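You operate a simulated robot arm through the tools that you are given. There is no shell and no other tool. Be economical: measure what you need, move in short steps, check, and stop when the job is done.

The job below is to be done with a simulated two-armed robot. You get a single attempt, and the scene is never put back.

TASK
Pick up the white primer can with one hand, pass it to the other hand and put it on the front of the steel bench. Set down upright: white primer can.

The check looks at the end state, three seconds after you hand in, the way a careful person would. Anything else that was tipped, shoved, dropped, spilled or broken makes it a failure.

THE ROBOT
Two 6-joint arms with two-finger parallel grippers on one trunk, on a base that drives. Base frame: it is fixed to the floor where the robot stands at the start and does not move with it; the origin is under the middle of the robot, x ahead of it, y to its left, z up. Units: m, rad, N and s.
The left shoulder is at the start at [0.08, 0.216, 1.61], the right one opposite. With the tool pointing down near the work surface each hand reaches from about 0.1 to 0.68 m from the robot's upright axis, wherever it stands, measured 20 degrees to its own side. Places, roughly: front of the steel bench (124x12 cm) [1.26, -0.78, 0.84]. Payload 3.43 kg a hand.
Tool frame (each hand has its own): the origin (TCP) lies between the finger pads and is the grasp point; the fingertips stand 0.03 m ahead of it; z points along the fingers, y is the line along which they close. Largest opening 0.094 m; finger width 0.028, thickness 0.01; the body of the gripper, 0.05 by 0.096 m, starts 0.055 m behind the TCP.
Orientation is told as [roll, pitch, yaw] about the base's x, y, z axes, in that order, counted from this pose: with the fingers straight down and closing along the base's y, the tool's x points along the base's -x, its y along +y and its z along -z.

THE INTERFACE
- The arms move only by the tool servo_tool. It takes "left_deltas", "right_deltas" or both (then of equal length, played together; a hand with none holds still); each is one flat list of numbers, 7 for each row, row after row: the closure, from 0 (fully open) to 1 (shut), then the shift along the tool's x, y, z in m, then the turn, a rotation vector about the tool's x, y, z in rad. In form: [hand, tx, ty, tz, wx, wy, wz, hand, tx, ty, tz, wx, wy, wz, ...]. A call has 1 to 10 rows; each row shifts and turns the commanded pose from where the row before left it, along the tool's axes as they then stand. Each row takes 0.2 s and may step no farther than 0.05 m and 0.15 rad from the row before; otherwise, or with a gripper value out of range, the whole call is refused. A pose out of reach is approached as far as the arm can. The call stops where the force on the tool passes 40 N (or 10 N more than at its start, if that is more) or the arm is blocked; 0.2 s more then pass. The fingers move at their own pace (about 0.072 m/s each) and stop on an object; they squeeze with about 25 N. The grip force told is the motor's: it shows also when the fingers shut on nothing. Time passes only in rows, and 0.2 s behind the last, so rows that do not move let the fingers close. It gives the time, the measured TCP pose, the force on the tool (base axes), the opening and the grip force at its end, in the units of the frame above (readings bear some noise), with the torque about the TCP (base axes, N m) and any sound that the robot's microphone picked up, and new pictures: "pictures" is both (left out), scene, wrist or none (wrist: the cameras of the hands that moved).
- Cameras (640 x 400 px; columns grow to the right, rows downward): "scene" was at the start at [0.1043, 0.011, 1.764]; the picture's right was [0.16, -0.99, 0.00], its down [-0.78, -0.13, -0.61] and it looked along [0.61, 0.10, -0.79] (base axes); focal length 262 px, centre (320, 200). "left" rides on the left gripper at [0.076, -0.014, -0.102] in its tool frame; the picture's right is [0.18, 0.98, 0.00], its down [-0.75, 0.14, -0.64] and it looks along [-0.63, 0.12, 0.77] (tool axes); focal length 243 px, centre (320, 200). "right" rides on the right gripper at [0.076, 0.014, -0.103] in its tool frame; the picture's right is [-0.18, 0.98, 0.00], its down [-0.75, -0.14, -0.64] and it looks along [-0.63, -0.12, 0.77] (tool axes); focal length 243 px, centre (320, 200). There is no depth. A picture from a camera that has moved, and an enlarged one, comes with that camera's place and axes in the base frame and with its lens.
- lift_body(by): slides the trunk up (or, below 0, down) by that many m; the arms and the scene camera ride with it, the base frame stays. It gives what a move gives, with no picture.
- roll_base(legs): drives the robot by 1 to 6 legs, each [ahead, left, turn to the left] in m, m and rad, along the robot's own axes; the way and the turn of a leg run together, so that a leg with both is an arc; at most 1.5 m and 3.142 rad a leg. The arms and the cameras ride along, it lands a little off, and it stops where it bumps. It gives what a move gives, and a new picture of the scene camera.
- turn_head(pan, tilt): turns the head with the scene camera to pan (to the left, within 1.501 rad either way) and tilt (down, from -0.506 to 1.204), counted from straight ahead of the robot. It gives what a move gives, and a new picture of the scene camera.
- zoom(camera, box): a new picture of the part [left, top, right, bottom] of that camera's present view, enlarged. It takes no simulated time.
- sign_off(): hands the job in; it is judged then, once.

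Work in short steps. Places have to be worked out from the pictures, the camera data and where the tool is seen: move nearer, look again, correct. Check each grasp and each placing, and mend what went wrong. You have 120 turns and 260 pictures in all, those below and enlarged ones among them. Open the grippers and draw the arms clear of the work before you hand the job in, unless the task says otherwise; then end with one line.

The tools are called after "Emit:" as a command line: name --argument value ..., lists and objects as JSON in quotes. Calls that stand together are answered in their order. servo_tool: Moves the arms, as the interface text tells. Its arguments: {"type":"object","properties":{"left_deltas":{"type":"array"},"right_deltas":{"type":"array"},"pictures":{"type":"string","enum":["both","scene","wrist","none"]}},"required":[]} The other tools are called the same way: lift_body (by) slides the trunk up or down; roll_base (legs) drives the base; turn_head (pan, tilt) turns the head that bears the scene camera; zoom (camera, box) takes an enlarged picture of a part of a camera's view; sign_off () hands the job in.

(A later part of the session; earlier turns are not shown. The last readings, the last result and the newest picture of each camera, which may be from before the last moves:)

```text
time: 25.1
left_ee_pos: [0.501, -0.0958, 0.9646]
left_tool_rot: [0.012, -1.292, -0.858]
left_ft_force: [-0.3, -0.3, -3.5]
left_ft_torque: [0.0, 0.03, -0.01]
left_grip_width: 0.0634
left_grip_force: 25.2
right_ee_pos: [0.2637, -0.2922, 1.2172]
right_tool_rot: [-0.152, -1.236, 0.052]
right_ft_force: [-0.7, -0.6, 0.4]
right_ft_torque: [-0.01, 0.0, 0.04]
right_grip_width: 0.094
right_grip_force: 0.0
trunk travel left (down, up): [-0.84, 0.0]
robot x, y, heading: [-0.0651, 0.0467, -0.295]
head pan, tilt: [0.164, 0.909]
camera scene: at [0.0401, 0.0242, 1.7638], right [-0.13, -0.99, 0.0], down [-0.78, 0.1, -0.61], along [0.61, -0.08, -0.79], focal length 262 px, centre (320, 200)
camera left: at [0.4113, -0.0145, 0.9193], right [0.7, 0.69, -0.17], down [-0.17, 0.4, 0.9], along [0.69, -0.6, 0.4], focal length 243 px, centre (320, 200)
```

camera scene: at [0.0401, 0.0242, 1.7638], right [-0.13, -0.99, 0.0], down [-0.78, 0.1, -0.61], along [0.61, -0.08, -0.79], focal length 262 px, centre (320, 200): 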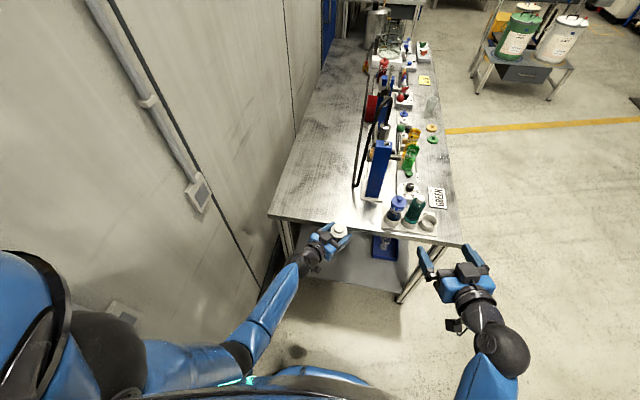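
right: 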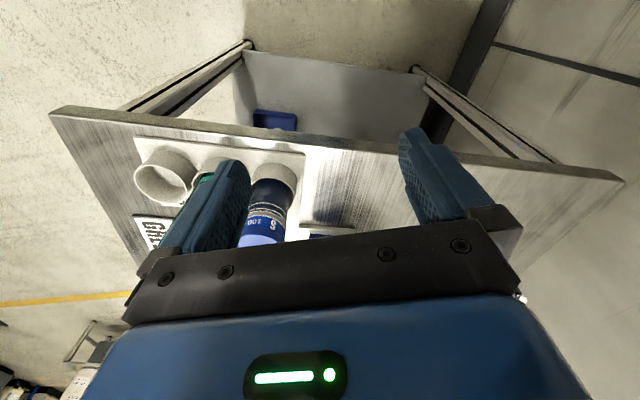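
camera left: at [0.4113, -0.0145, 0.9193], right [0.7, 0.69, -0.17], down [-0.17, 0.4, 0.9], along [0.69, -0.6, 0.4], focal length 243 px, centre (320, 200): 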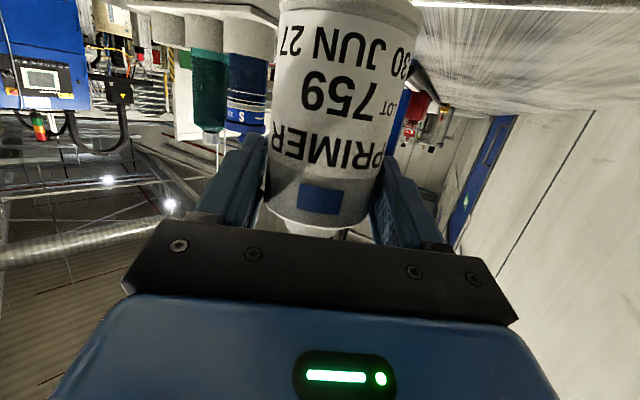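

The can is held upright at about (0.509, -0.105). I'll turn the right hand fingers-down while lowering it on its own side, and lower the left 0.05 m to make room above the can.

Emit:
servo_tool --right_deltas '[0, 0.0175, 0, 0.0074, 0, 0.137, 0, 0, 0.0163, 0, 0.0098, 0, 0.137, 0, 0, 0.0148, 0, 0.012, 0, 0.137, 0, 0, 0.013, 0, 0.0138, 0, 0.137, 0, 0, 0.011, 0, 0.0155, 0, 0.137, 0, 0, 0.0088, 0, 0.0168, 0, 0.137, 0, 0, 0.0063, 0, 0.0179, 0, 0.137, 0, 0, 0.0038, 0, 0.0186, 0, 0.137, 0, 0, 0.0013, 0, 0.019, 0, 0.137, 0]' --left_deltas '[1, 0.0053, 0, 0.0015, 0, 0, 0, 1, 0.0053, 0, 0.0015, 0, 0, 0, 1, 0.0053, 0, 0.0015, 0, 0, 0, 1, 0.0053, 0, 0.0015, 0, 0, 0, 1, 0.0053, 0, 0.0015, 0, 0, 0, 1, 0.0053, 0, 0.0015, 0, 0, 0, 1, 0.0053, 0, 0.0015, 0, 0, 0, 1, 0.0053, 0, 0.0015, 0, 0, 0, 1, 0.0053, 0, 0.0015, 0, 0, 0]'

```text
time: 27.1
left_ee_pos: [0.5024, -0.094, 0.9133]
left_tool_rot: [0.01, -1.291, -0.855]
left_ft_force: [0.6, -1.0, -3.6]
left_ft_torque: [0.01, 0.01, -0.01]
left_grip_width: 0.0634
left_grip_force: 25.2
right_ee_pos: [0.2768, -0.2997, 1.0456]
right_tool_rot: [-0.05, -0.005, -0.091]
right_ft_force: [-0.5, -0.3, -0.2]
right_ft_torque: [0.02, 0.02, 0.02]
right_grip_width: 0.0939
right_grip_force: 0.0
trunk travel left (down, up): [-0.84, 0.0]
robot x, y, heading: [-0.0641, 0.0434, -0.294]
head pan, tilt: [0.164, 0.909]
camera scene: at [0.041, 0.0251, 1.7638], right [-0.13, -0.99, 0.0], down [-0.78, 0.1, -0.61], along [0.61, -0.08, -0.79], focal length 262 px, centre (320, 200)
camera right: at [0.2013, -0.2734, 1.1478], right [0.27, 0.96, -0.05], down [0.74, -0.18, 0.65], along [0.62, -0.21, -0.76], focal length 243 px, centre (320, 200)
camera left: at [0.4124, -0.0132, 0.8684], right [0.7, 0.69, -0.17], down [-0.17, 0.4, 0.9], along [0.69, -0.6, 0.4], focal length 243 px, centre (320, 200)
```

scene: 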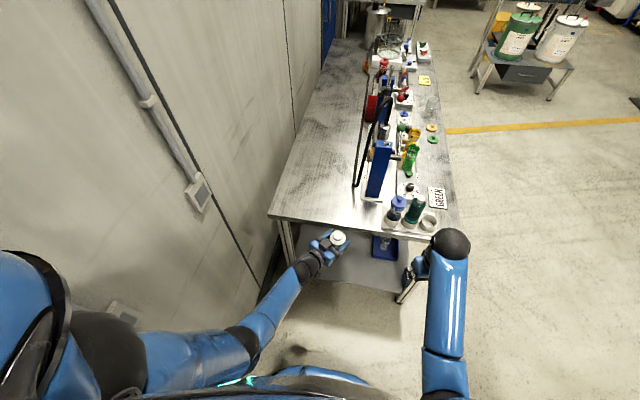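
right: 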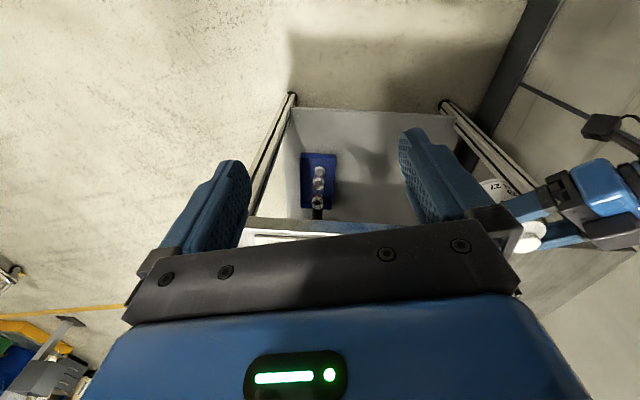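
left: 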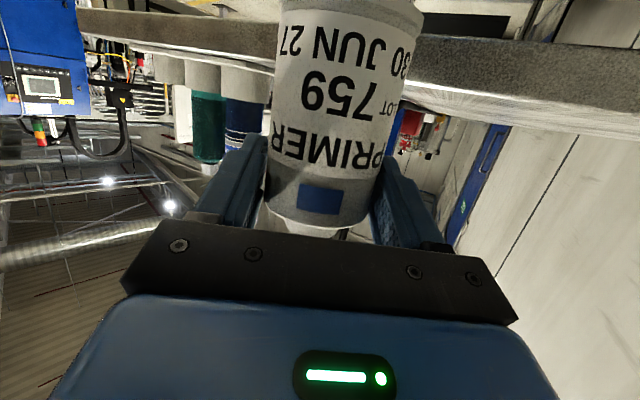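

Both hands are steady. Now I yaw the right hand +0.8 rad and bring it partway toward the can, staying above it.

Emit:
servo_tool --right_deltas '[0.1, -0.0236, 0.0088, 0, -0.05, 0, -0.134, 0.1, -0.0246, 0.0056, 0, 0, 0, -0.134, 0.1, -0.0251, 0.0022, 0, 0, 0, -0.134, 0.1, -0.0252, -0.0011, 0, 0, 0, -0.134, 0.1, -0.0248, -0.0044, 0, 0, 0, -0.134, 0.1, -0.024, -0.0078, 0, 0, 0, -0.134]' --pictures "both"

```text
time: 28.5
left_ee_pos: [0.502, -0.0941, 0.9142]
left_tool_rot: [0.007, -1.293, -0.853]
left_ft_force: [0.7, -0.8, -3.4]
left_ft_torque: [-0.01, 0.04, 0.02]
left_grip_width: 0.0633
left_grip_force: 24.9
right_ee_pos: [0.4233, -0.2608, 1.0461]
right_tool_rot: [-0.004, 0.0, 0.714]
right_ft_force: [-0.4, -0.8, 0.0]
right_ft_torque: [-0.02, 0.01, 0.02]
right_grip_width: 0.0847
right_grip_force: 0.1
trunk travel left (down, up): [-0.84, 0.0]
robot x, y, heading: [-0.0635, 0.0505, -0.289]
head pan, tilt: [0.164, 0.909]
camera scene: at [0.041, 0.026, 1.7638], right [-0.13, -0.99, 0.0], down [-0.78, 0.1, -0.61], along [0.61, -0.08, -0.79], focal length 262 px, centre (320, 200)
camera right: at [0.3546, -0.2989, 1.1485], right [-0.5, 0.86, 0.0], down [0.66, 0.39, 0.64], along [0.56, 0.32, -0.77], focal length 243 px, centre (320, 200)
```

scene: 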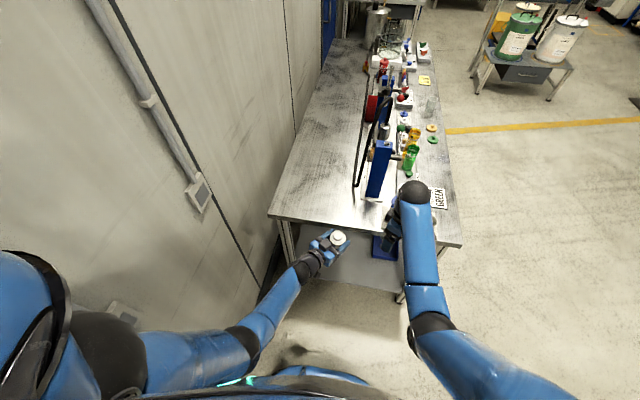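
right: 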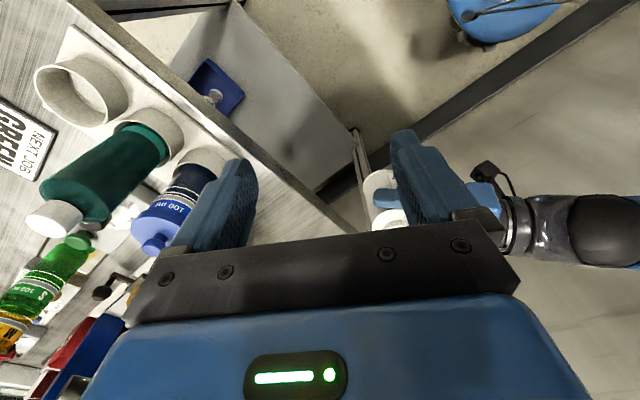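

Right hand is fingers-down at yaw 0.714, as wanted. I'll slide it over the can at this height (tips about 7 cm above the cap).

Emit:
servo_tool --right_deltas '[0.15, -0.0425, 0.0156, 0, 0, 0, 0, 0.15, -0.0425, 0.0156, 0, 0, 0, 0, 0.15, -0.0425, 0.0156, 0, 0, 0, 0, 0.15, -0.0415, 0.0156, 0, 0, 0, 0]' --pictures "both"

Emit:
zoom --camera "left" --box '[0, 0, 640, 400]'

```text
time: 29.5
left_ee_pos: [0.5014, -0.093, 0.9132]
left_tool_rot: [0.008, -1.292, -0.854]
left_ft_force: [0.2, 0.2, -3.5]
left_ft_torque: [0.0, 0.03, 0.03]
left_grip_width: 0.0635
left_grip_force: 24.9
right_ee_pos: [0.5093, -0.1033, 1.0471]
right_tool_rot: [-0.004, 0.0, 0.711]
right_ft_force: [0.2, -0.3, -0.4]
right_ft_torque: [-0.01, 0.01, -0.01]
right_grip_width: 0.08
right_grip_force: 0.1
trunk travel left (down, up): [-0.84, 0.0]
robot x, y, heading: [-0.0638, 0.0436, -0.291]
head pan, tilt: [0.164, 0.909]
camera scene: at [0.0399, 0.0274, 1.7639], right [-0.13, -0.99, 0.0], down [-0.78, 0.1, -0.61], along [0.61, -0.08, -0.79], focal length 262 px, centre (320, 200)
camera right: at [0.4413, -0.1406, 1.15], right [-0.5, 0.86, 0.0], down [0.66, 0.39, 0.64], along [0.56, 0.32, -0.77], focal length 243 px, centre (320, 200)
```

scene: 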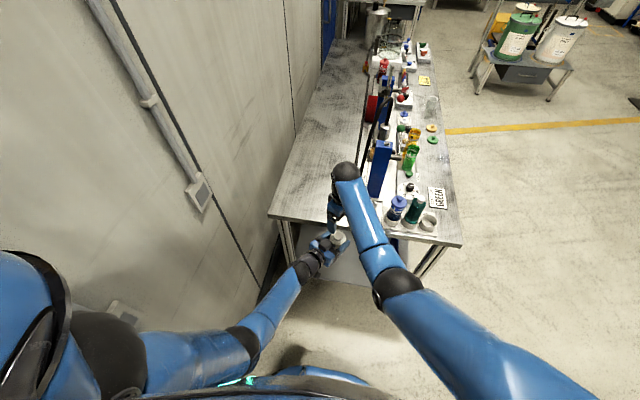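
right: 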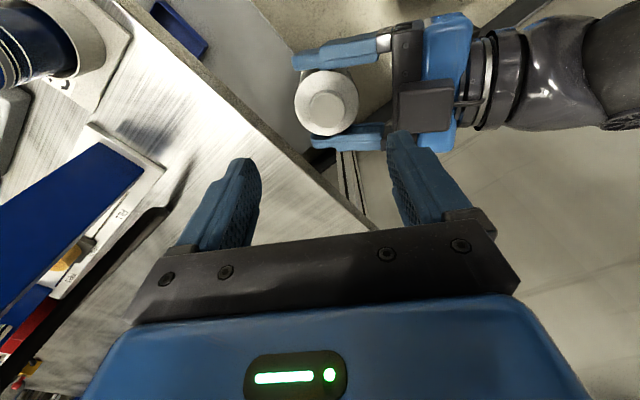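

```text
1.00 times, centred on (320, 200) of left (not enlarged: the box is as wide or as high as the picture)
camera zoom: at [0.4117, -0.0122, 0.8687], right [0.7, 0.69, -0.18], down [-0.17, 0.4, 0.9], along [0.69, -0.6, 0.4], focal length 243 px, centre (320, 200)
```

zoom: 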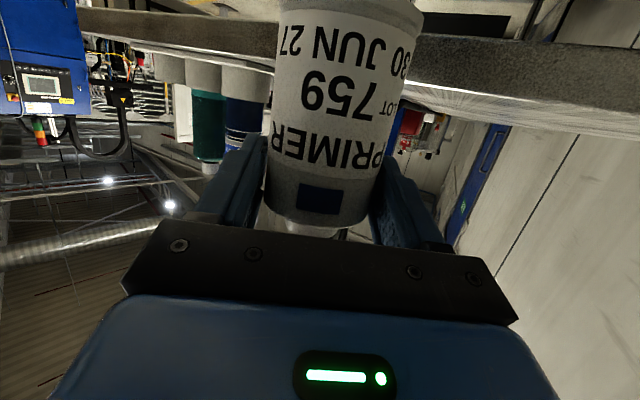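

The right camera shows the can at about (0.506, -0.100), 5 mm off centre along the right's closing axis. I'll correct that, narrow the opening to about 0.072 and descend 0.07 to just above the cap.

Emit:
servo_tool --right_deltas '[0.23, 0, 0.0045, 0, 0, 0, 0, 0.23, 0, 0, 0.025, 0, 0, 0, 0.23, 0, 0, 0.025, 0, 0, 0, 0.23, 0, 0, 0.02, 0, 0, 0, 0.23, 0, 0, 0, 0, 0, 0]' --pictures "wrist"

Emit:
zoom --camera "scene" --box '[280, 150, 408, 300]'

```text
time: 30.7
left_ee_pos: [0.5006, -0.0933, 0.9135]
left_tool_rot: [0.011, -1.293, -0.857]
left_ft_force: [-0.5, -0.5, -2.1]
left_ft_torque: [0.0, -0.02, -0.01]
left_grip_width: 0.0632
left_grip_force: 25.3
right_ee_pos: [0.5056, -0.0997, 0.9772]
right_tool_rot: [-0.004, -0.003, 0.713]
right_ft_force: [-0.7, -0.6, 0.3]
right_ft_torque: [-0.01, -0.01, 0.0]
right_grip_width: 0.0724
right_grip_force: 0.0
trunk travel left (down, up): [-0.84, 0.0]
robot x, y, heading: [-0.0659, 0.0491, -0.295]
head pan, tilt: [0.164, 0.909]
camera right: at [0.4379, -0.1383, 1.0793], right [-0.5, 0.86, 0.0], down [0.66, 0.39, 0.64], along [0.56, 0.32, -0.77], focal length 243 px, centre (320, 200)
```

right: 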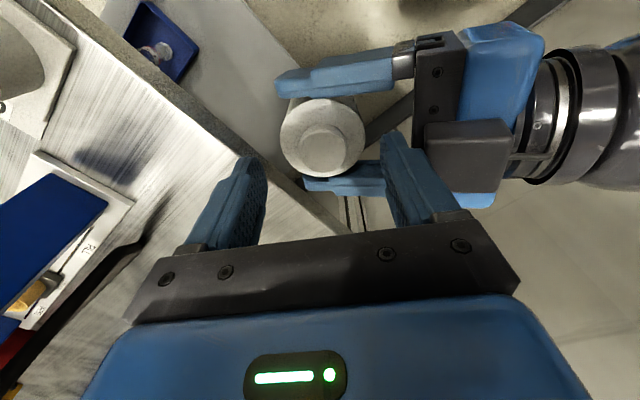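

```text
2.67 times, centred on (344, 225) of scene
camera zoom: at [0.0391, 0.0259, 1.7639], right [-0.13, -0.99, 0.0], down [-0.78, 0.1, -0.61], along [0.61, -0.08, -0.79], focal length 700 px, centre (256, 133)
```

zoom: 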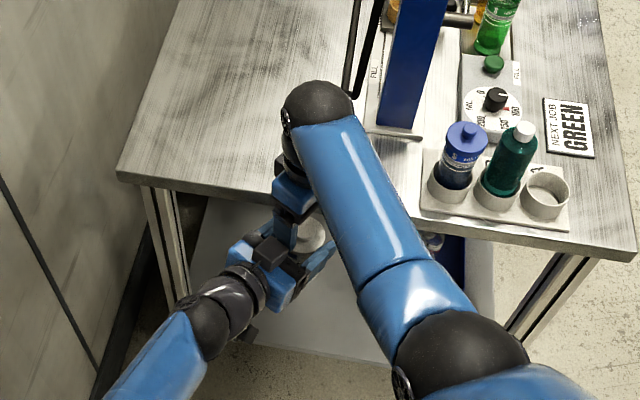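

The can is centred between the right fingers and the inner finger clears the left gripper's box by about 1 cm. Descending 0.042 to the bare band.

Emit:
servo_tool --right_deltas '[0.23, 0.001, 0.001, 0.014, 0, 0, 0, 0.23, 0, 0, 0.014, 0, 0, 0, 0.23, 0, 0, 0.014, 0, 0, 0]' --pictures "wrist"

Emit:
zoom --camera "left" --box '[160, 50, 480, 250]'

```text
time: 31.5
left_ee_pos: [0.5022, -0.0933, 0.9141]
left_tool_rot: [0.009, -1.293, -0.857]
left_ft_force: [0.4, -0.4, -2.9]
left_ft_torque: [-0.01, 0.03, -0.01]
left_grip_width: 0.0632
left_grip_force: 25.1
right_ee_pos: [0.5058, -0.099, 0.9344]
right_tool_rot: [-0.003, -0.004, 0.713]
right_ft_force: [-0.3, -0.2, 0.8]
right_ft_torque: [0.0, 0.01, -0.01]
right_grip_width: 0.0723
right_grip_force: 0.1
trunk travel left (down, up): [-0.84, 0.0]
robot x, y, heading: [-0.065, 0.0489, -0.292]
head pan, tilt: [0.164, 0.909]
camera right: at [0.4375, -0.1381, 1.0374], right [-0.5, 0.86, 0.0], down [0.66, 0.39, 0.64], along [0.56, 0.32, -0.77], focal length 243 px, centre (320, 200)
```

right: 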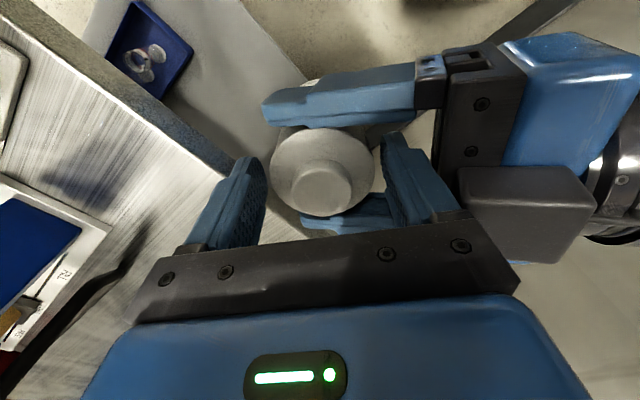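

```text
2.00 times, centred on (320, 150) of left
camera zoom: at [0.4116, -0.0127, 0.8688], right [0.7, 0.69, -0.17], down [-0.17, 0.4, 0.9], along [0.69, -0.6, 0.4], focal length 485 px, centre (320, 300)
```

zoom: 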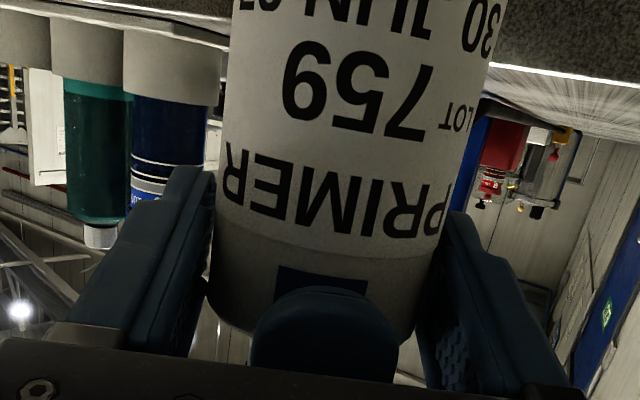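

The right finger sits nicely on the bare band. Closing the right hand.

Emit:
servo_tool --right_deltas '[0.5, 0, 0, 0, 0, 0, 0, 1, 0, 0, 0, 0, 0, 0, 1, 0, 0, 0, 0, 0, 0, 1, 0, 0, 0, 0, 0, 0]' --pictures "wrist"

```text
time: 32.5
left_ee_pos: [0.502, -0.0939, 0.9154]
left_tool_rot: [0.011, -1.294, -0.857]
left_ft_force: [6.3, -8.3, -7.9]
left_ft_torque: [-0.08, -0.04, -0.03]
left_grip_width: 0.063
left_grip_force: 24.2
right_ee_pos: [0.5055, -0.0981, 0.9348]
right_tool_rot: [-0.003, -0.002, 0.713]
right_ft_force: [-6.6, 7.7, 3.8]
right_ft_torque: [0.29, 0.22, 0.03]
right_grip_width: 0.059
right_grip_force: 24.8
trunk travel left (down, up): [-0.84, 0.0]
robot x, y, heading: [-0.0664, 0.047, -0.294]
head pan, tilt: [0.164, 0.909]
camera right: at [0.437, -0.1378, 1.0376], right [-0.5, 0.86, 0.0], down [0.66, 0.39, 0.64], along [0.56, 0.32, -0.77], focal length 243 px, centre (320, 200)
```

right: 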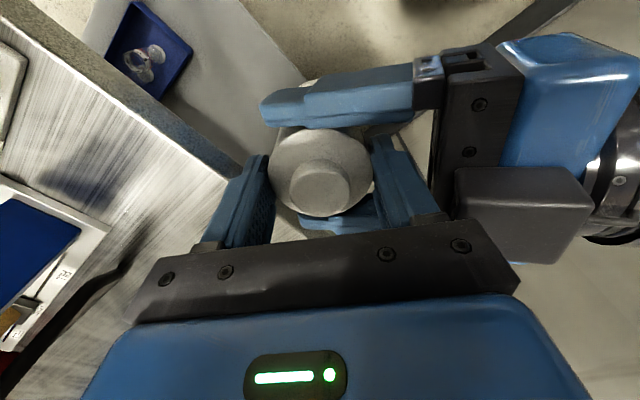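

Right closed, but at 0.059 m: it holds only the slightly tapered top. I'll reopen, go 8 mm deeper (still clear of the left gripper's box) and close again.

Emit:
servo_tool --right_deltas '[0.23, 0, 0, 0, 0, 0, 0, 0.23, 0, 0, 0, 0, 0, 0, 0.23, 0.004, -0.001, 0.004, 0, 0, 0, 0.23, 0, 0, 0.004, 0, 0, 0, 1, 0, 0, 0, 0, 0, 0, 1, 0, 0, 0, 0, 0, 0, 1, 0, 0, 0, 0, 0, 0]' --pictures "wrist"

Emit:
zoom --camera "left" --box '[160, 50, 480, 250]'

```text
time: 34.1
left_ee_pos: [0.5012, -0.0945, 0.9154]
left_tool_rot: [0.013, -1.294, -0.859]
left_ft_force: [10.4, -13.3, -7.2]
left_ft_torque: [0.18, 0.11, -0.12]
left_grip_width: 0.0632
left_grip_force: 25.4
right_ee_pos: [0.5026, -0.1026, 0.9258]
right_tool_rot: [-0.001, -0.002, 0.711]
right_ft_force: [-10.1, 13.0, 3.4]
right_ft_torque: [0.07, 0.03, 0.2]
right_grip_width: 0.0616
right_grip_force: 24.8
trunk travel left (down, up): [-0.84, 0.0]
robot x, y, heading: [-0.0688, 0.0423, -0.293]
head pan, tilt: [0.164, 0.909]
camera right: at [0.4347, -0.1414, 1.0291], right [-0.5, 0.86, 0.0], down [0.66, 0.39, 0.64], along [0.56, 0.32, -0.77], focal length 243 px, centre (320, 200)
```

right: 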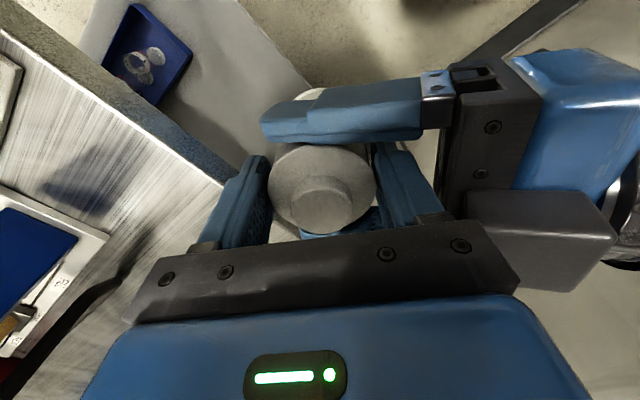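

```text
2.00 times, centred on (320, 150) of left
camera zoom: at [0.4121, -0.0135, 0.8696], right [0.7, 0.69, -0.17], down [-0.17, 0.4, 0.9], along [0.69, -0.6, 0.4], focal length 485 px, centre (320, 300)
```

zoom: 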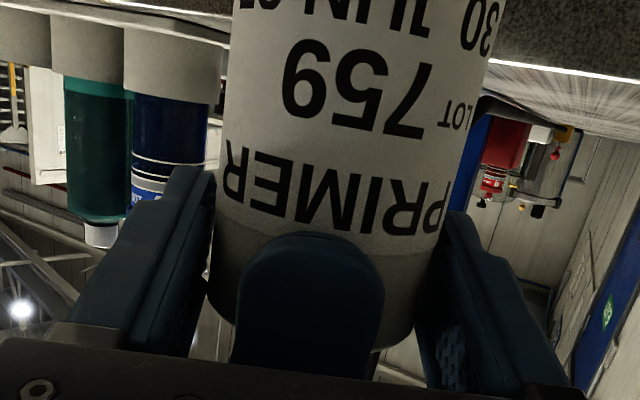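

Now 0.0616 m on the full bare band. There's a ~16 N sideways strain between hands, so I'll ease the right hand 4 mm along it and then test the hold with a small 3 mm upward pull.

Emit:
servo_tool --right_deltas '[1, 0, 0.002, 0, 0, 0, 0, 1, 0, 0.002, 0, 0, 0, 0, 1, 0, 0, -0.003, 0, 0, 0, 1, 0, 0, 0, 0, 0, 0]' --pictures "none"

```text
time: 35.1
left_ee_pos: [0.5002, -0.0945, 0.9153]
left_tool_rot: [0.008, -1.294, -0.856]
left_ft_force: [-18.4, 4.1, 16.4]
left_ft_torque: [-0.36, -0.38, -0.22]
left_grip_width: 0.0633
left_grip_force: 24.7
right_ee_pos: [0.5007, -0.1004, 0.9295]
right_tool_rot: [-0.005, -0.003, 0.713]
right_ft_force: [17.3, -4.0, -15.5]
right_ft_torque: [0.16, 0.03, 0.16]
right_grip_width: 0.0616
right_grip_force: 24.7
trunk travel left (down, up): [-0.84, 0.0]
robot x, y, heading: [-0.065, 0.0416, -0.292]
head pan, tilt: [0.164, 0.909]
```

The right hand holds over 15 N vertically without slip. I'll open the left hand now.

Emit:
servo_tool --left_deltas '[0.6, 0, 0, 0, 0, 0, 0, 0.2, 0, 0, 0, 0, 0, 0, 0.1, 0, 0, 0, 0, 0, 0]' --right_deltas '[1, 0, 0, 0, 0, 0, 0, 1, 0, 0, 0, 0, 0, 0, 1, 0, 0, 0, 0, 0, 0]' --pictures "wrist"

```text
time: 35.9
left_ee_pos: [0.5007, -0.0935, 0.9143]
left_tool_rot: [0.011, -1.291, -0.855]
left_ft_force: [-0.2, -0.8, 0.8]
left_ft_torque: [-0.01, -0.02, 0.02]
left_grip_width: 0.0843
left_grip_force: 0.0
right_ee_pos: [0.5004, -0.0994, 0.9307]
right_tool_rot: [-0.002, -0.002, 0.712]
right_ft_force: [-0.2, -0.4, 0.3]
right_ft_torque: [0.03, 0.01, 0.0]
right_grip_width: 0.0612
right_grip_force: 25.2
trunk travel left (down, up): [-0.84, 0.0]
robot x, y, heading: [-0.0643, 0.0481, -0.293]
head pan, tilt: [0.164, 0.909]
camera right: at [0.432, -0.1391, 1.0323], right [-0.5, 0.86, 0.0], down [0.66, 0.39, 0.64], along [0.56, 0.32, -0.77], focal length 243 px, centre (320, 200)
camera left: at [0.4116, -0.0127, 0.8689], right [0.7, 0.69, -0.17], down [-0.17, 0.4, 0.9], along [0.69, -0.6, 0.4], focal length 243 px, centre (320, 200)
```

right: 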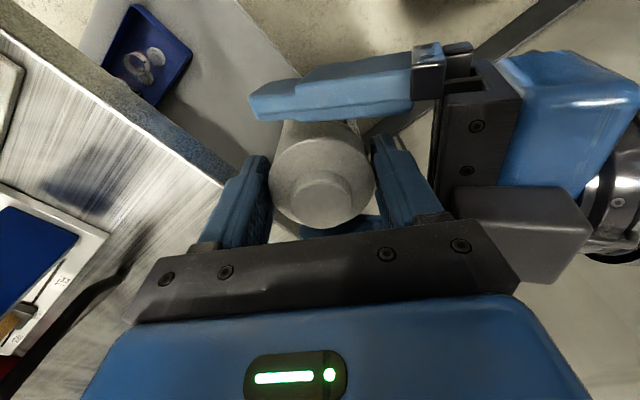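
left: 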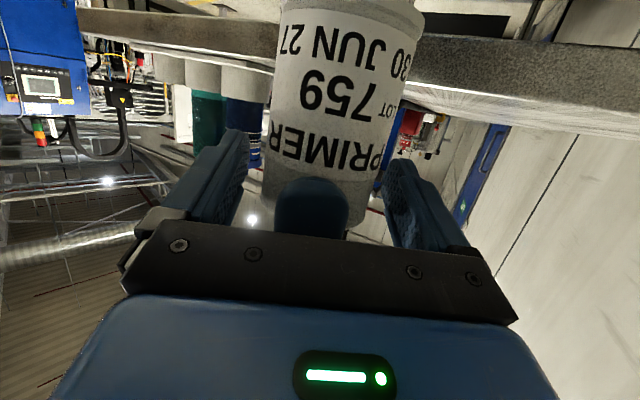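

Left is open and the can stays in the right hand. I'll back the left hand straight out.

Emit:
servo_tool --left_deltas '[0.1, 0.0068, 0, -0.0241, 0, 0, 0, 0.1, 0.0068, 0, -0.0241, 0, 0, 0, 0.1, 0.0068, 0, -0.0241, 0, 0, 0, 0.1, 0.0068, 0, -0.0241, 0, 0, 0]' --pictures "both"

Emit:
zoom --camera "right" --box '[160, 50, 480, 250]'

```text
time: 36.9
left_ee_pos: [0.4333, -0.0182, 0.9143]
left_tool_rot: [0.008, -1.294, -0.855]
left_ft_force: [0.3, 0.9, 0.1]
left_ft_torque: [0.01, 0.01, 0.02]
left_grip_width: 0.0846
left_grip_force: 0.1
right_ee_pos: [0.5003, -0.1018, 0.9299]
right_tool_rot: [-0.004, -0.001, 0.712]
right_ft_force: [-0.4, 0.7, -0.2]
right_ft_torque: [-0.03, 0.0, 0.0]
right_grip_width: 0.0615
right_grip_force: 24.8
trunk travel left (down, up): [-0.84, 0.0]
robot x, y, heading: [-0.0656, 0.0458, -0.295]
head pan, tilt: [0.164, 0.909]
camera scene: at [0.0384, 0.0264, 1.764], right [-0.13, -0.99, 0.0], down [-0.78, 0.1, -0.61], along [0.61, -0.08, -0.79], focal length 262 px, centre (320, 200)
camera left: at [0.344, 0.0625, 0.8697], right [0.7, 0.69, -0.17], down [-0.17, 0.4, 0.9], along [0.69, -0.6, 0.4], focal length 243 px, centre (320, 200)
```

scene: 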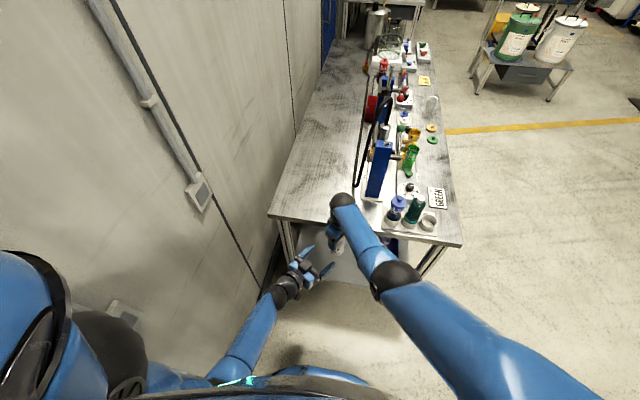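
left: 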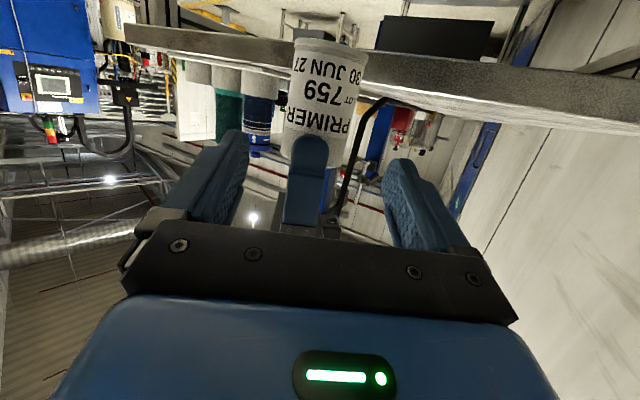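

```text
2.00 times, centred on (320, 150) of right
camera zoom: at [0.4317, -0.1388, 1.0327], right [-0.5, 0.86, 0.0], down [0.66, 0.39, 0.64], along [0.56, 0.32, -0.77], focal length 485 px, centre (320, 300)
```

zoom: 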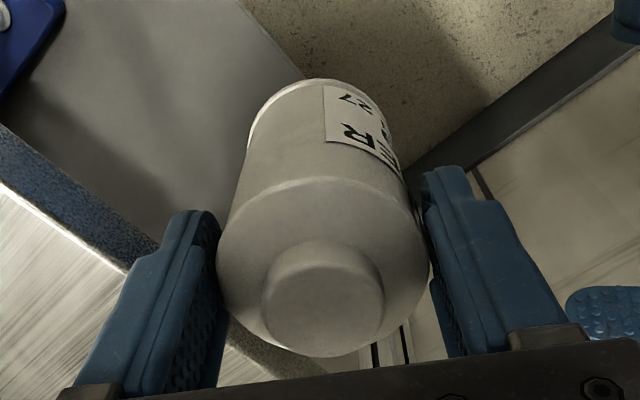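

The pass is done: the can hangs upright in the right hand. I'll raise the right hand and pull the left hand up to its own side before driving.

Emit:
servo_tool --left_deltas '[0.1, -0.0247, 0.0254, -0.0235, -0.0963, 0, -0.027, 0.1, -0.0247, 0.0254, -0.0235, -0.0963, 0, -0.027, 0.1, -0.0247, 0.0254, -0.0235, -0.0963, 0, -0.027, 0.1, -0.0247, 0.0254, -0.0235, -0.0963, 0, -0.027, 0.1, -0.0247, 0.0254, -0.0235, -0.0963, 0, -0.027]' --right_deltas '[1, 0, 0, -0.02, 0, 0, 0, 1, 0, 0, -0.022, 0, 0, 0, 1, 0, 0, -0.022, 0, 0, 0, 1, 0, 0, -0.022, 0, 0, 0, 1, 0, 0, -0.02, 0, 0, 0]' --pictures "both"

Emit:
turn_head --pan -1.3 --tilt 0.7

```text
time: 38.1
left_ee_pos: [0.4463, 0.1308, 1.0687]
left_tool_rot: [0.018, -1.297, -0.363]
left_ft_force: [-0.8, 0.0, 0.2]
left_ft_torque: [0.0, 0.04, -0.01]
left_grip_width: 0.0845
left_grip_force: 0.1
right_ee_pos: [0.4982, -0.1008, 1.0353]
right_tool_rot: [-0.005, -0.002, 0.713]
right_ft_force: [0.9, -0.5, -2.9]
right_ft_torque: [0.01, 0.02, -0.02]
right_grip_width: 0.0615
right_grip_force: 24.8
trunk travel left (down, up): [-0.84, 0.0]
robot x, y, heading: [-0.0656, 0.0434, -0.295]
head pan, tilt: [0.164, 0.909]
camera scene: at [0.0374, 0.0262, 1.764], right [-0.13, -0.99, 0.0], down [-0.78, 0.1, -0.61], along [0.61, -0.08, -0.79], focal length 262 px, centre (320, 200)
camera right: at [0.4306, -0.1389, 1.1391], right [-0.5, 0.86, 0.0], down [0.66, 0.39, 0.64], along [0.56, 0.32, -0.76], focal length 243 px, centre (320, 200)
camera left: at [0.3296, 0.1578, 1.0217], right [0.29, 0.94, -0.17], down [-0.34, 0.27, 0.9], along [0.89, -0.2, 0.4], focal length 243 px, centre (320, 200)
```

scene: 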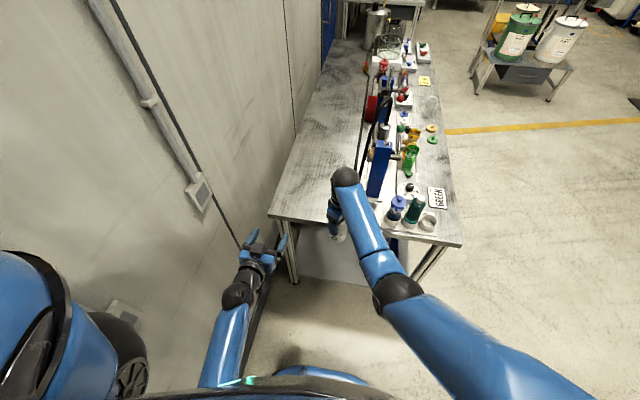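
right: 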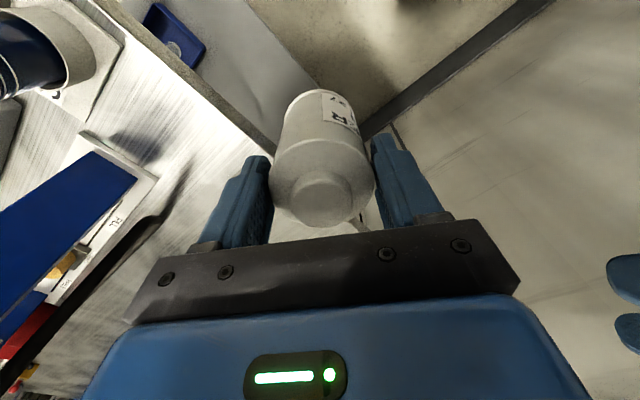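
left: 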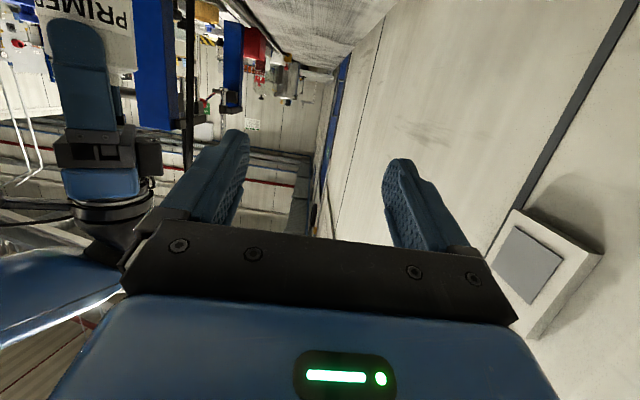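

```text
time: 39.7
left_ee_pos: [0.448, 0.1299, 1.0672]
left_tool_rot: [0.015, -1.294, -0.362]
left_ft_force: [0.2, 0.0, 0.1]
left_ft_torque: [-0.01, 0.02, 0.02]
left_grip_width: 0.0845
left_grip_force: 0.0
right_ee_pos: [0.5006, -0.1009, 1.036]
right_tool_rot: [-0.002, -0.003, 0.712]
right_ft_force: [0.4, -0.2, -3.1]
right_ft_torque: [-0.02, 0.01, 0.0]
right_grip_width: 0.0615
right_grip_force: 24.2
trunk travel left (down, up): [-0.84, 0.0]
robot x, y, heading: [-0.0615, 0.0475, -0.291]
head pan, tilt: [-1.3, 0.7]
camera scene: at [-0.037, -0.0495, 1.7808], right [-1.0, 0.02, 0.0], down [0.01, 0.64, -0.76], along [-0.02, -0.76, -0.64], focal length 262 px, centre (320, 200)
```

scene: 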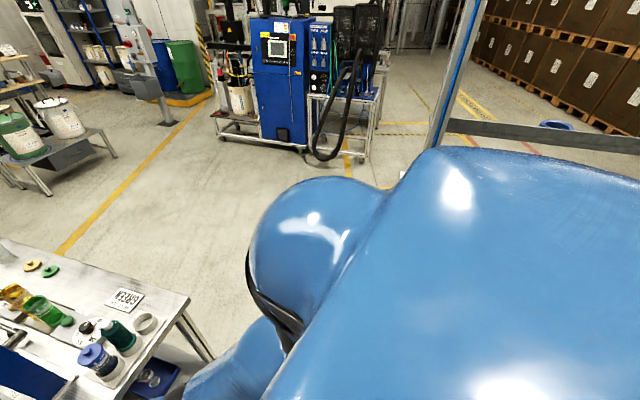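

The front-side floor looks clear, but there is a post to the right rear. I'll look further right to locate it before choosing a path.

Emit:
turn_head --pan -1.5 --tilt 0.3

```text
time: 40.6
left_ee_pos: [0.4476, 0.1283, 1.0665]
left_tool_rot: [0.013, -1.295, -0.361]
left_ft_force: [-0.6, -0.5, -0.1]
left_ft_torque: [0.01, -0.01, -0.01]
left_grip_width: 0.0844
left_grip_force: 0.1
right_ee_pos: [0.4993, -0.0996, 1.0346]
right_tool_rot: [-0.003, -0.001, 0.712]
right_ft_force: [-0.3, 0.0, -3.7]
right_ft_torque: [-0.01, 0.02, -0.01]
right_grip_width: 0.0612
right_grip_force: 24.9
trunk travel left (down, up): [-0.84, 0.0]
robot x, y, heading: [-0.0659, 0.0429, -0.292]
head pan, tilt: [-1.499, 0.3]
camera scene: at [-0.0555, -0.0557, 1.8168], right [-0.98, 0.22, 0.0], down [0.06, 0.29, -0.96], along [-0.21, -0.93, -0.3], focal length 262 px, centre (320, 200)
```

scene: 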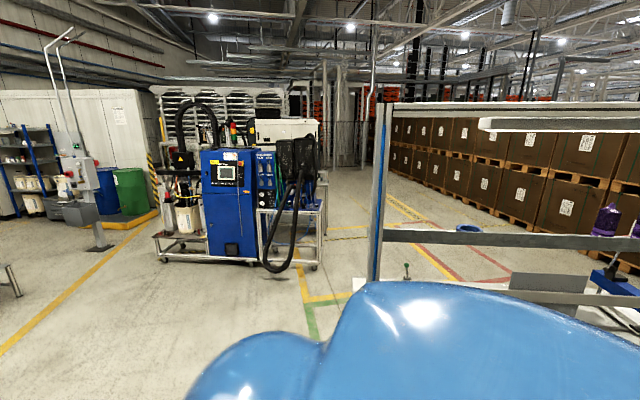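

A second bench stands behind to the right (corner near (-0.59, -1.36)), so I'll keep ahead of it. First I'll draw the right hand with the can in toward the robot, away from the bottles.

Emit:
servo_tool --right_deltas '[1, 0.0427, 0.0037, 0, 0, 0, 0, 1, 0.0427, 0.0037, 0, 0, 0, 0, 1, 0.0427, 0.0037, 0, 0, 0, 0, 1, 0.0427, 0.0037, 0, 0, 0, 0, 1, 0.0427, 0.0037, 0, 0, 0, 0]' --pictures "none"

Emit:
turn_head --pan -0.5 --tilt 0.8

```text
time: 41.8
left_ee_pos: [0.4459, 0.1289, 1.0678]
left_tool_rot: [0.022, -1.295, -0.368]
left_ft_force: [0.8, -0.3, 0.2]
left_ft_torque: [0.0, -0.01, 0.03]
left_grip_width: 0.0847
left_grip_force: 0.1
right_ee_pos: [0.3231, -0.2273, 1.0339]
right_tool_rot: [-0.005, -0.003, 0.712]
right_ft_force: [-0.2, 0.6, -3.2]
right_ft_torque: [0.0, 0.0, 0.0]
right_grip_width: 0.0611
right_grip_force: 25.3
trunk travel left (down, up): [-0.84, 0.0]
robot x, y, heading: [-0.0662, 0.0489, -0.292]
head pan, tilt: [-1.499, 0.3]
```

```text
time: 43.0
left_ee_pos: [0.4479, 0.1301, 1.0669]
left_tool_rot: [0.017, -1.295, -0.361]
left_ft_force: [-0.3, -0.2, 0.0]
left_ft_torque: [-0.02, 0.02, 0.04]
left_grip_width: 0.0845
left_grip_force: 0.0
right_ee_pos: [0.3246, -0.2251, 1.0353]
right_tool_rot: [-0.004, -0.002, 0.71]
right_ft_force: [-0.2, 0.3, -3.2]
right_ft_torque: [0.03, 0.01, -0.03]
right_grip_width: 0.0592
right_grip_force: 24.8
trunk travel left (down, up): [-0.84, 0.0]
robot x, y, heading: [-0.0655, 0.0462, -0.291]
head pan, tilt: [-0.499, 0.799]
camera scene: at [0.021, -0.0222, 1.7725], right [-0.71, -0.7, 0.0], down [-0.5, 0.51, -0.7], along [0.49, -0.5, -0.72], focal length 262 px, centre (320, 200)
```

scene: 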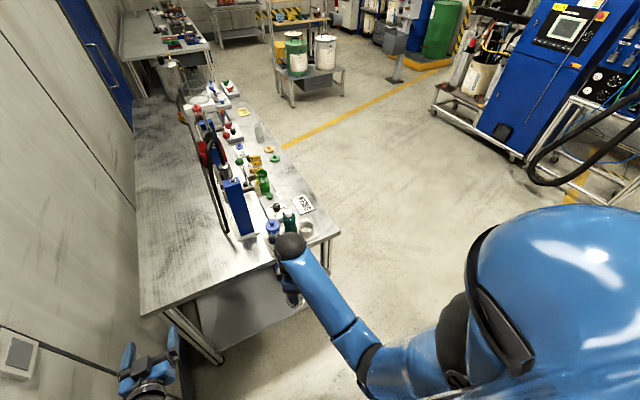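

The grip width dropped to 0.0592 from 0.0611, so I'll check the can in the right hand.

Emit:
zoom --camera "right" --box '[160, 50, 480, 250]'

Emit:
servo_tool --right_deltas '[1, 0, 0, 0, 0, 0, 0]' --pictures "none"

```text
2.00 times, centred on (320, 150) of right
camera zoom: at [0.2572, -0.2644, 1.1373], right [-0.5, 0.86, 0.0], down [0.66, 0.39, 0.64], along [0.56, 0.32, -0.77], focal length 485 px, centre (320, 300)
```

zoom: 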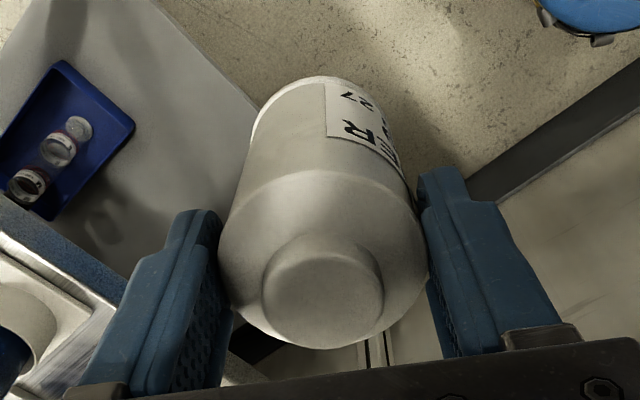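

```text
time: 43.4
left_ee_pos: [0.4475, 0.1294, 1.0655]
left_tool_rot: [0.018, -1.295, -0.361]
left_ft_force: [0.3, 0.7, 0.6]
left_ft_torque: [0.01, 0.0, -0.01]
left_grip_width: 0.0846
left_grip_force: 0.0
right_ee_pos: [0.3248, -0.2255, 1.034]
right_tool_rot: [-0.003, -0.003, 0.713]
right_ft_force: [-0.3, 0.1, -3.2]
right_ft_torque: [0.0, -0.01, -0.03]
right_grip_width: 0.0594
right_grip_force: 25.0
trunk travel left (down, up): [-0.84, 0.0]
robot x, y, heading: [-0.0653, 0.0472, -0.287]
head pan, tilt: [-0.499, 0.799]
```

The top-down grip is only on the tapered rim and crept a few mm, so I won't carry the can around like this. I'll set it on the free bench area ahead and regrasp it with the right hand flatter, as the left held it securely. First, a slow move of the right hand to the middle.

Emit:
servo_tool --right_deltas '[1, -0.013, 0.0075, 0, 0, 0, 0, 1, -0.0255, 0.0148, 0, 0, 0, 0, 1, -0.0255, 0.0148, 0, 0, 0, 0, 1, -0.0255, 0.0148, 0, 0, 0, 0, 1, -0.0255, 0.0148, 0, 0, 0, 0, 1, -0.0255, 0.0148, 0, 0, 0, 0, 1, -0.0255, 0.0148, 0, 0, 0, 0, 1, -0.013, 0.0075, 0, 0, 0, 0]' --left_deltas '[0.1, 0, 0.01, 0, 0, 0, 0, 0.1, 0, 0.01, 0, 0, 0, 0, 0.1, 0, 0.01, 0, 0, 0, 0, 0.1, 0, 0.01, 0, 0, 0, 0, 0.1, 0, 0.01, 0, 0, 0, 0, 0.1, 0, 0, 0, 0, 0, 0, 0.1, 0, 0, 0, 0, 0, 0, 0.1, 0, 0, 0, 0, 0, 0]' --pictures "none"

Emit:
zoom --camera "right" --box '[160, 50, 480, 250]'

Emit:
turn_head --pan 0.0 --tilt 0.9

```text
time: 45.2
left_ee_pos: [0.464, 0.1775, 1.0677]
left_tool_rot: [0.014, -1.295, -0.359]
left_ft_force: [-0.7, -0.1, -0.4]
left_ft_torque: [0.0, 0.03, 0.01]
left_grip_width: 0.0846
left_grip_force: 0.0
right_ee_pos: [0.3931, -0.0294, 1.0353]
right_tool_rot: [-0.002, -0.002, 0.71]
right_ft_force: [-0.3, -0.3, -2.2]
right_ft_torque: [-0.01, 0.02, 0.02]
right_grip_width: 0.0591
right_grip_force: 24.4
trunk travel left (down, up): [-0.84, 0.0]
robot x, y, heading: [-0.0657, 0.0466, -0.296]
head pan, tilt: [-0.499, 0.799]
```

```text
2.00 times, centred on (320, 150) of right
camera zoom: at [0.3258, -0.068, 1.1384], right [-0.5, 0.86, 0.0], down [0.66, 0.39, 0.64], along [0.56, 0.32, -0.77], focal length 485 px, centre (320, 300)
```

zoom: 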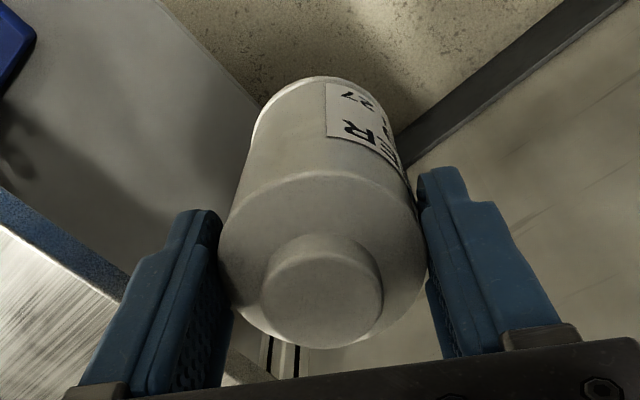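

```text
time: 46.2
left_ee_pos: [0.4635, 0.1761, 1.0679]
left_tool_rot: [0.017, -1.295, -0.362]
left_ft_force: [-0.1, -0.4, 0.0]
left_ft_torque: [0.03, 0.02, -0.02]
left_grip_width: 0.0847
left_grip_force: 0.0
right_ee_pos: [0.3929, -0.0306, 1.035]
right_tool_rot: [-0.003, -0.002, 0.712]
right_ft_force: [0.8, -0.7, -3.3]
right_ft_torque: [0.01, 0.04, -0.01]
right_grip_width: 0.0591
right_grip_force: 24.6
trunk travel left (down, up): [-0.84, 0.0]
robot x, y, heading: [-0.0632, 0.0458, -0.297]
head pan, tilt: [0.0, 0.901]
camera scene: at [0.0369, 0.0135, 1.7646], right [-0.29, -0.96, 0.0], down [-0.75, 0.23, -0.62], along [0.59, -0.18, -0.78], focal length 262 px, centre (320, 200)
```

scene: 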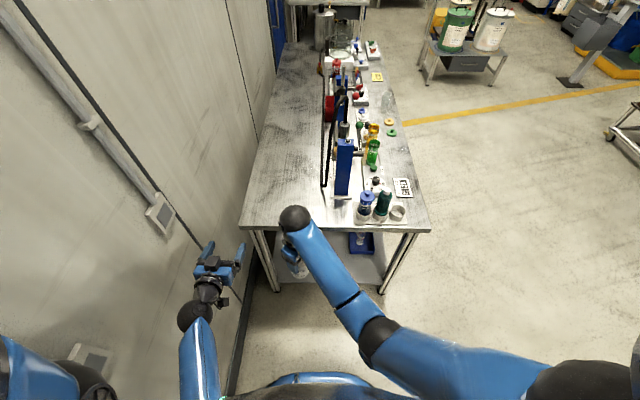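

The last move caused no further change (0.0591, same picture): the fingers are now seated fully on the narrower bare collar above a ridge, which is stable. I'll skip the regrasp and drive around the bench corner to the front side, one leg at a time.

Emit:
roll_base --legs '[[0, -0.75, 0]]'

Emit:
zoom --camera "right" --box '[160, 50, 480, 250]'

```text
time: 49.6
left_ee_pos: [0.3263, -0.4106, 1.0661]
left_tool_rot: [0.003, -1.297, -0.405]
left_ft_force: [0.4, 0.4, 0.0]
left_ft_torque: [-0.02, 0.03, 0.0]
left_grip_width: 0.0846
left_grip_force: 0.0
right_ee_pos: [0.2456, -0.6114, 1.0357]
right_tool_rot: [-0.005, 0.002, 0.653]
right_ft_force: [-0.6, 0.9, -2.5]
right_ft_torque: [-0.05, 0.0, 0.0]
right_grip_width: 0.0588
right_grip_force: 25.5
trunk travel left (down, up): [-0.84, 0.0]
robot x, y, heading: [-0.2105, -0.5133, -0.348]
head pan, tilt: [0.0, 0.901]
stopped in leg 1: the robot was blocked; the commanded pose is now the measured one
camera scene: at [-0.1092, -0.546, 1.7647], right [-0.34, -0.94, 0.0], down [-0.74, 0.27, -0.62], along [0.58, -0.22, -0.78], focal length 262 px, centre (320, 200)
```

scene: 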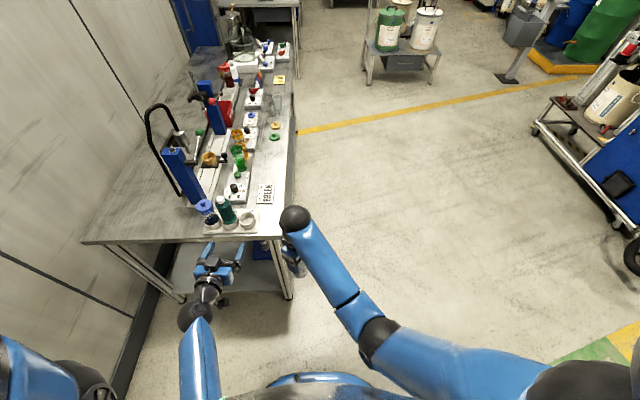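

```text
2.00 times, centred on (320, 150) of right
camera zoom: at [0.1737, -0.6465, 1.1385], right [-0.45, 0.89, -0.01], down [0.68, 0.35, 0.64], along [0.57, 0.29, -0.77], focal length 485 px, centre (320, 300)
```

zoom: 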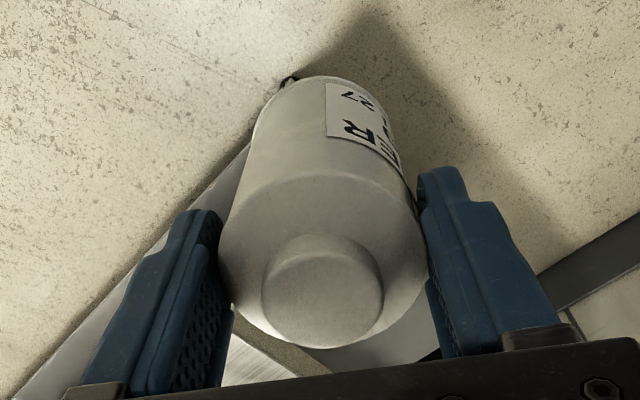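

The base bumped something on its right rear (likely the second bench), with the can still secure. I'll ease off 5 cm and look to the right.

Emit:
roll_base --legs '[[0.04, 0.06, 0]]'

Emit:
turn_head --pan -1.5 --tilt 0.6

```text
time: 50.6
left_ee_pos: [0.3747, -0.3792, 1.0714]
left_tool_rot: [0.051, -1.299, -0.451]
left_ft_force: [-1.2, -0.9, -0.2]
left_ft_torque: [0.0, 0.04, 0.1]
left_grip_width: 0.0844
left_grip_force: 0.0
right_ee_pos: [0.2919, -0.5816, 1.0388]
right_tool_rot: [-0.005, -0.01, 0.655]
right_ft_force: [0.1, -1.3, -2.5]
right_ft_torque: [0.01, -0.03, 0.0]
right_grip_width: 0.0592
right_grip_force: 25.1
trunk travel left (down, up): [-0.84, 0.0]
robot x, y, heading: [-0.1527, -0.4742, -0.351]
head pan, tilt: [0.0, 0.901]
camera scene: at [-0.0663, -0.5209, 1.7652], right [-0.34, -0.94, -0.01], down [-0.73, 0.27, -0.63], along [0.59, -0.21, -0.78], focal length 262 px, centre (320, 200)
```

scene: 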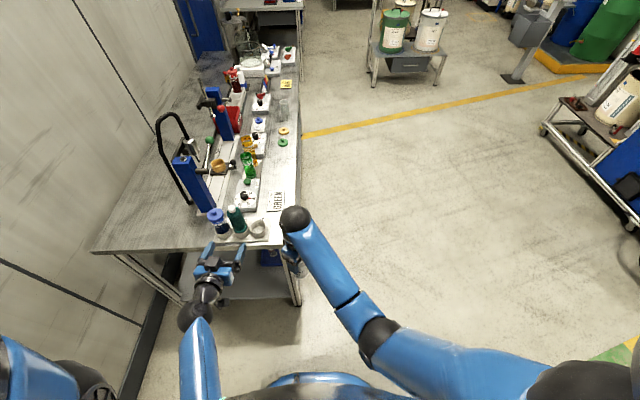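

```text
time: 52.2
left_ee_pos: [0.3826, -0.3719, 1.0661]
left_tool_rot: [0.014, -1.296, -0.416]
left_ft_force: [0.2, 0.4, -0.2]
left_ft_torque: [-0.01, 0.03, -0.03]
left_grip_width: 0.0847
left_grip_force: 0.1
right_ee_pos: [0.2992, -0.5737, 1.0362]
right_tool_rot: [-0.004, -0.001, 0.653]
right_ft_force: [-0.5, 0.4, -2.8]
right_ft_torque: [0.02, 0.04, 0.04]
right_grip_width: 0.0591
right_grip_force: 24.9
trunk travel left (down, up): [-0.84, 0.0]
robot x, y, heading: [-0.1524, -0.4721, -0.35]
head pan, tilt: [-1.499, 0.6]
camera scene: at [-0.1476, -0.5681, 1.7894], right [-0.96, 0.28, 0.0], down [0.15, 0.54, -0.83], along [-0.23, -0.79, -0.56], focal length 262 px, centre (320, 200)
```

scene: 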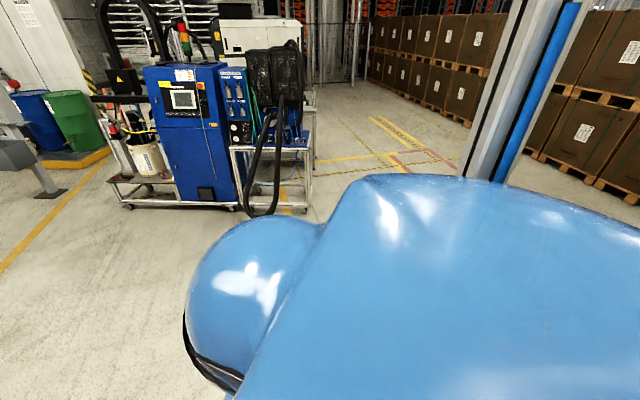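

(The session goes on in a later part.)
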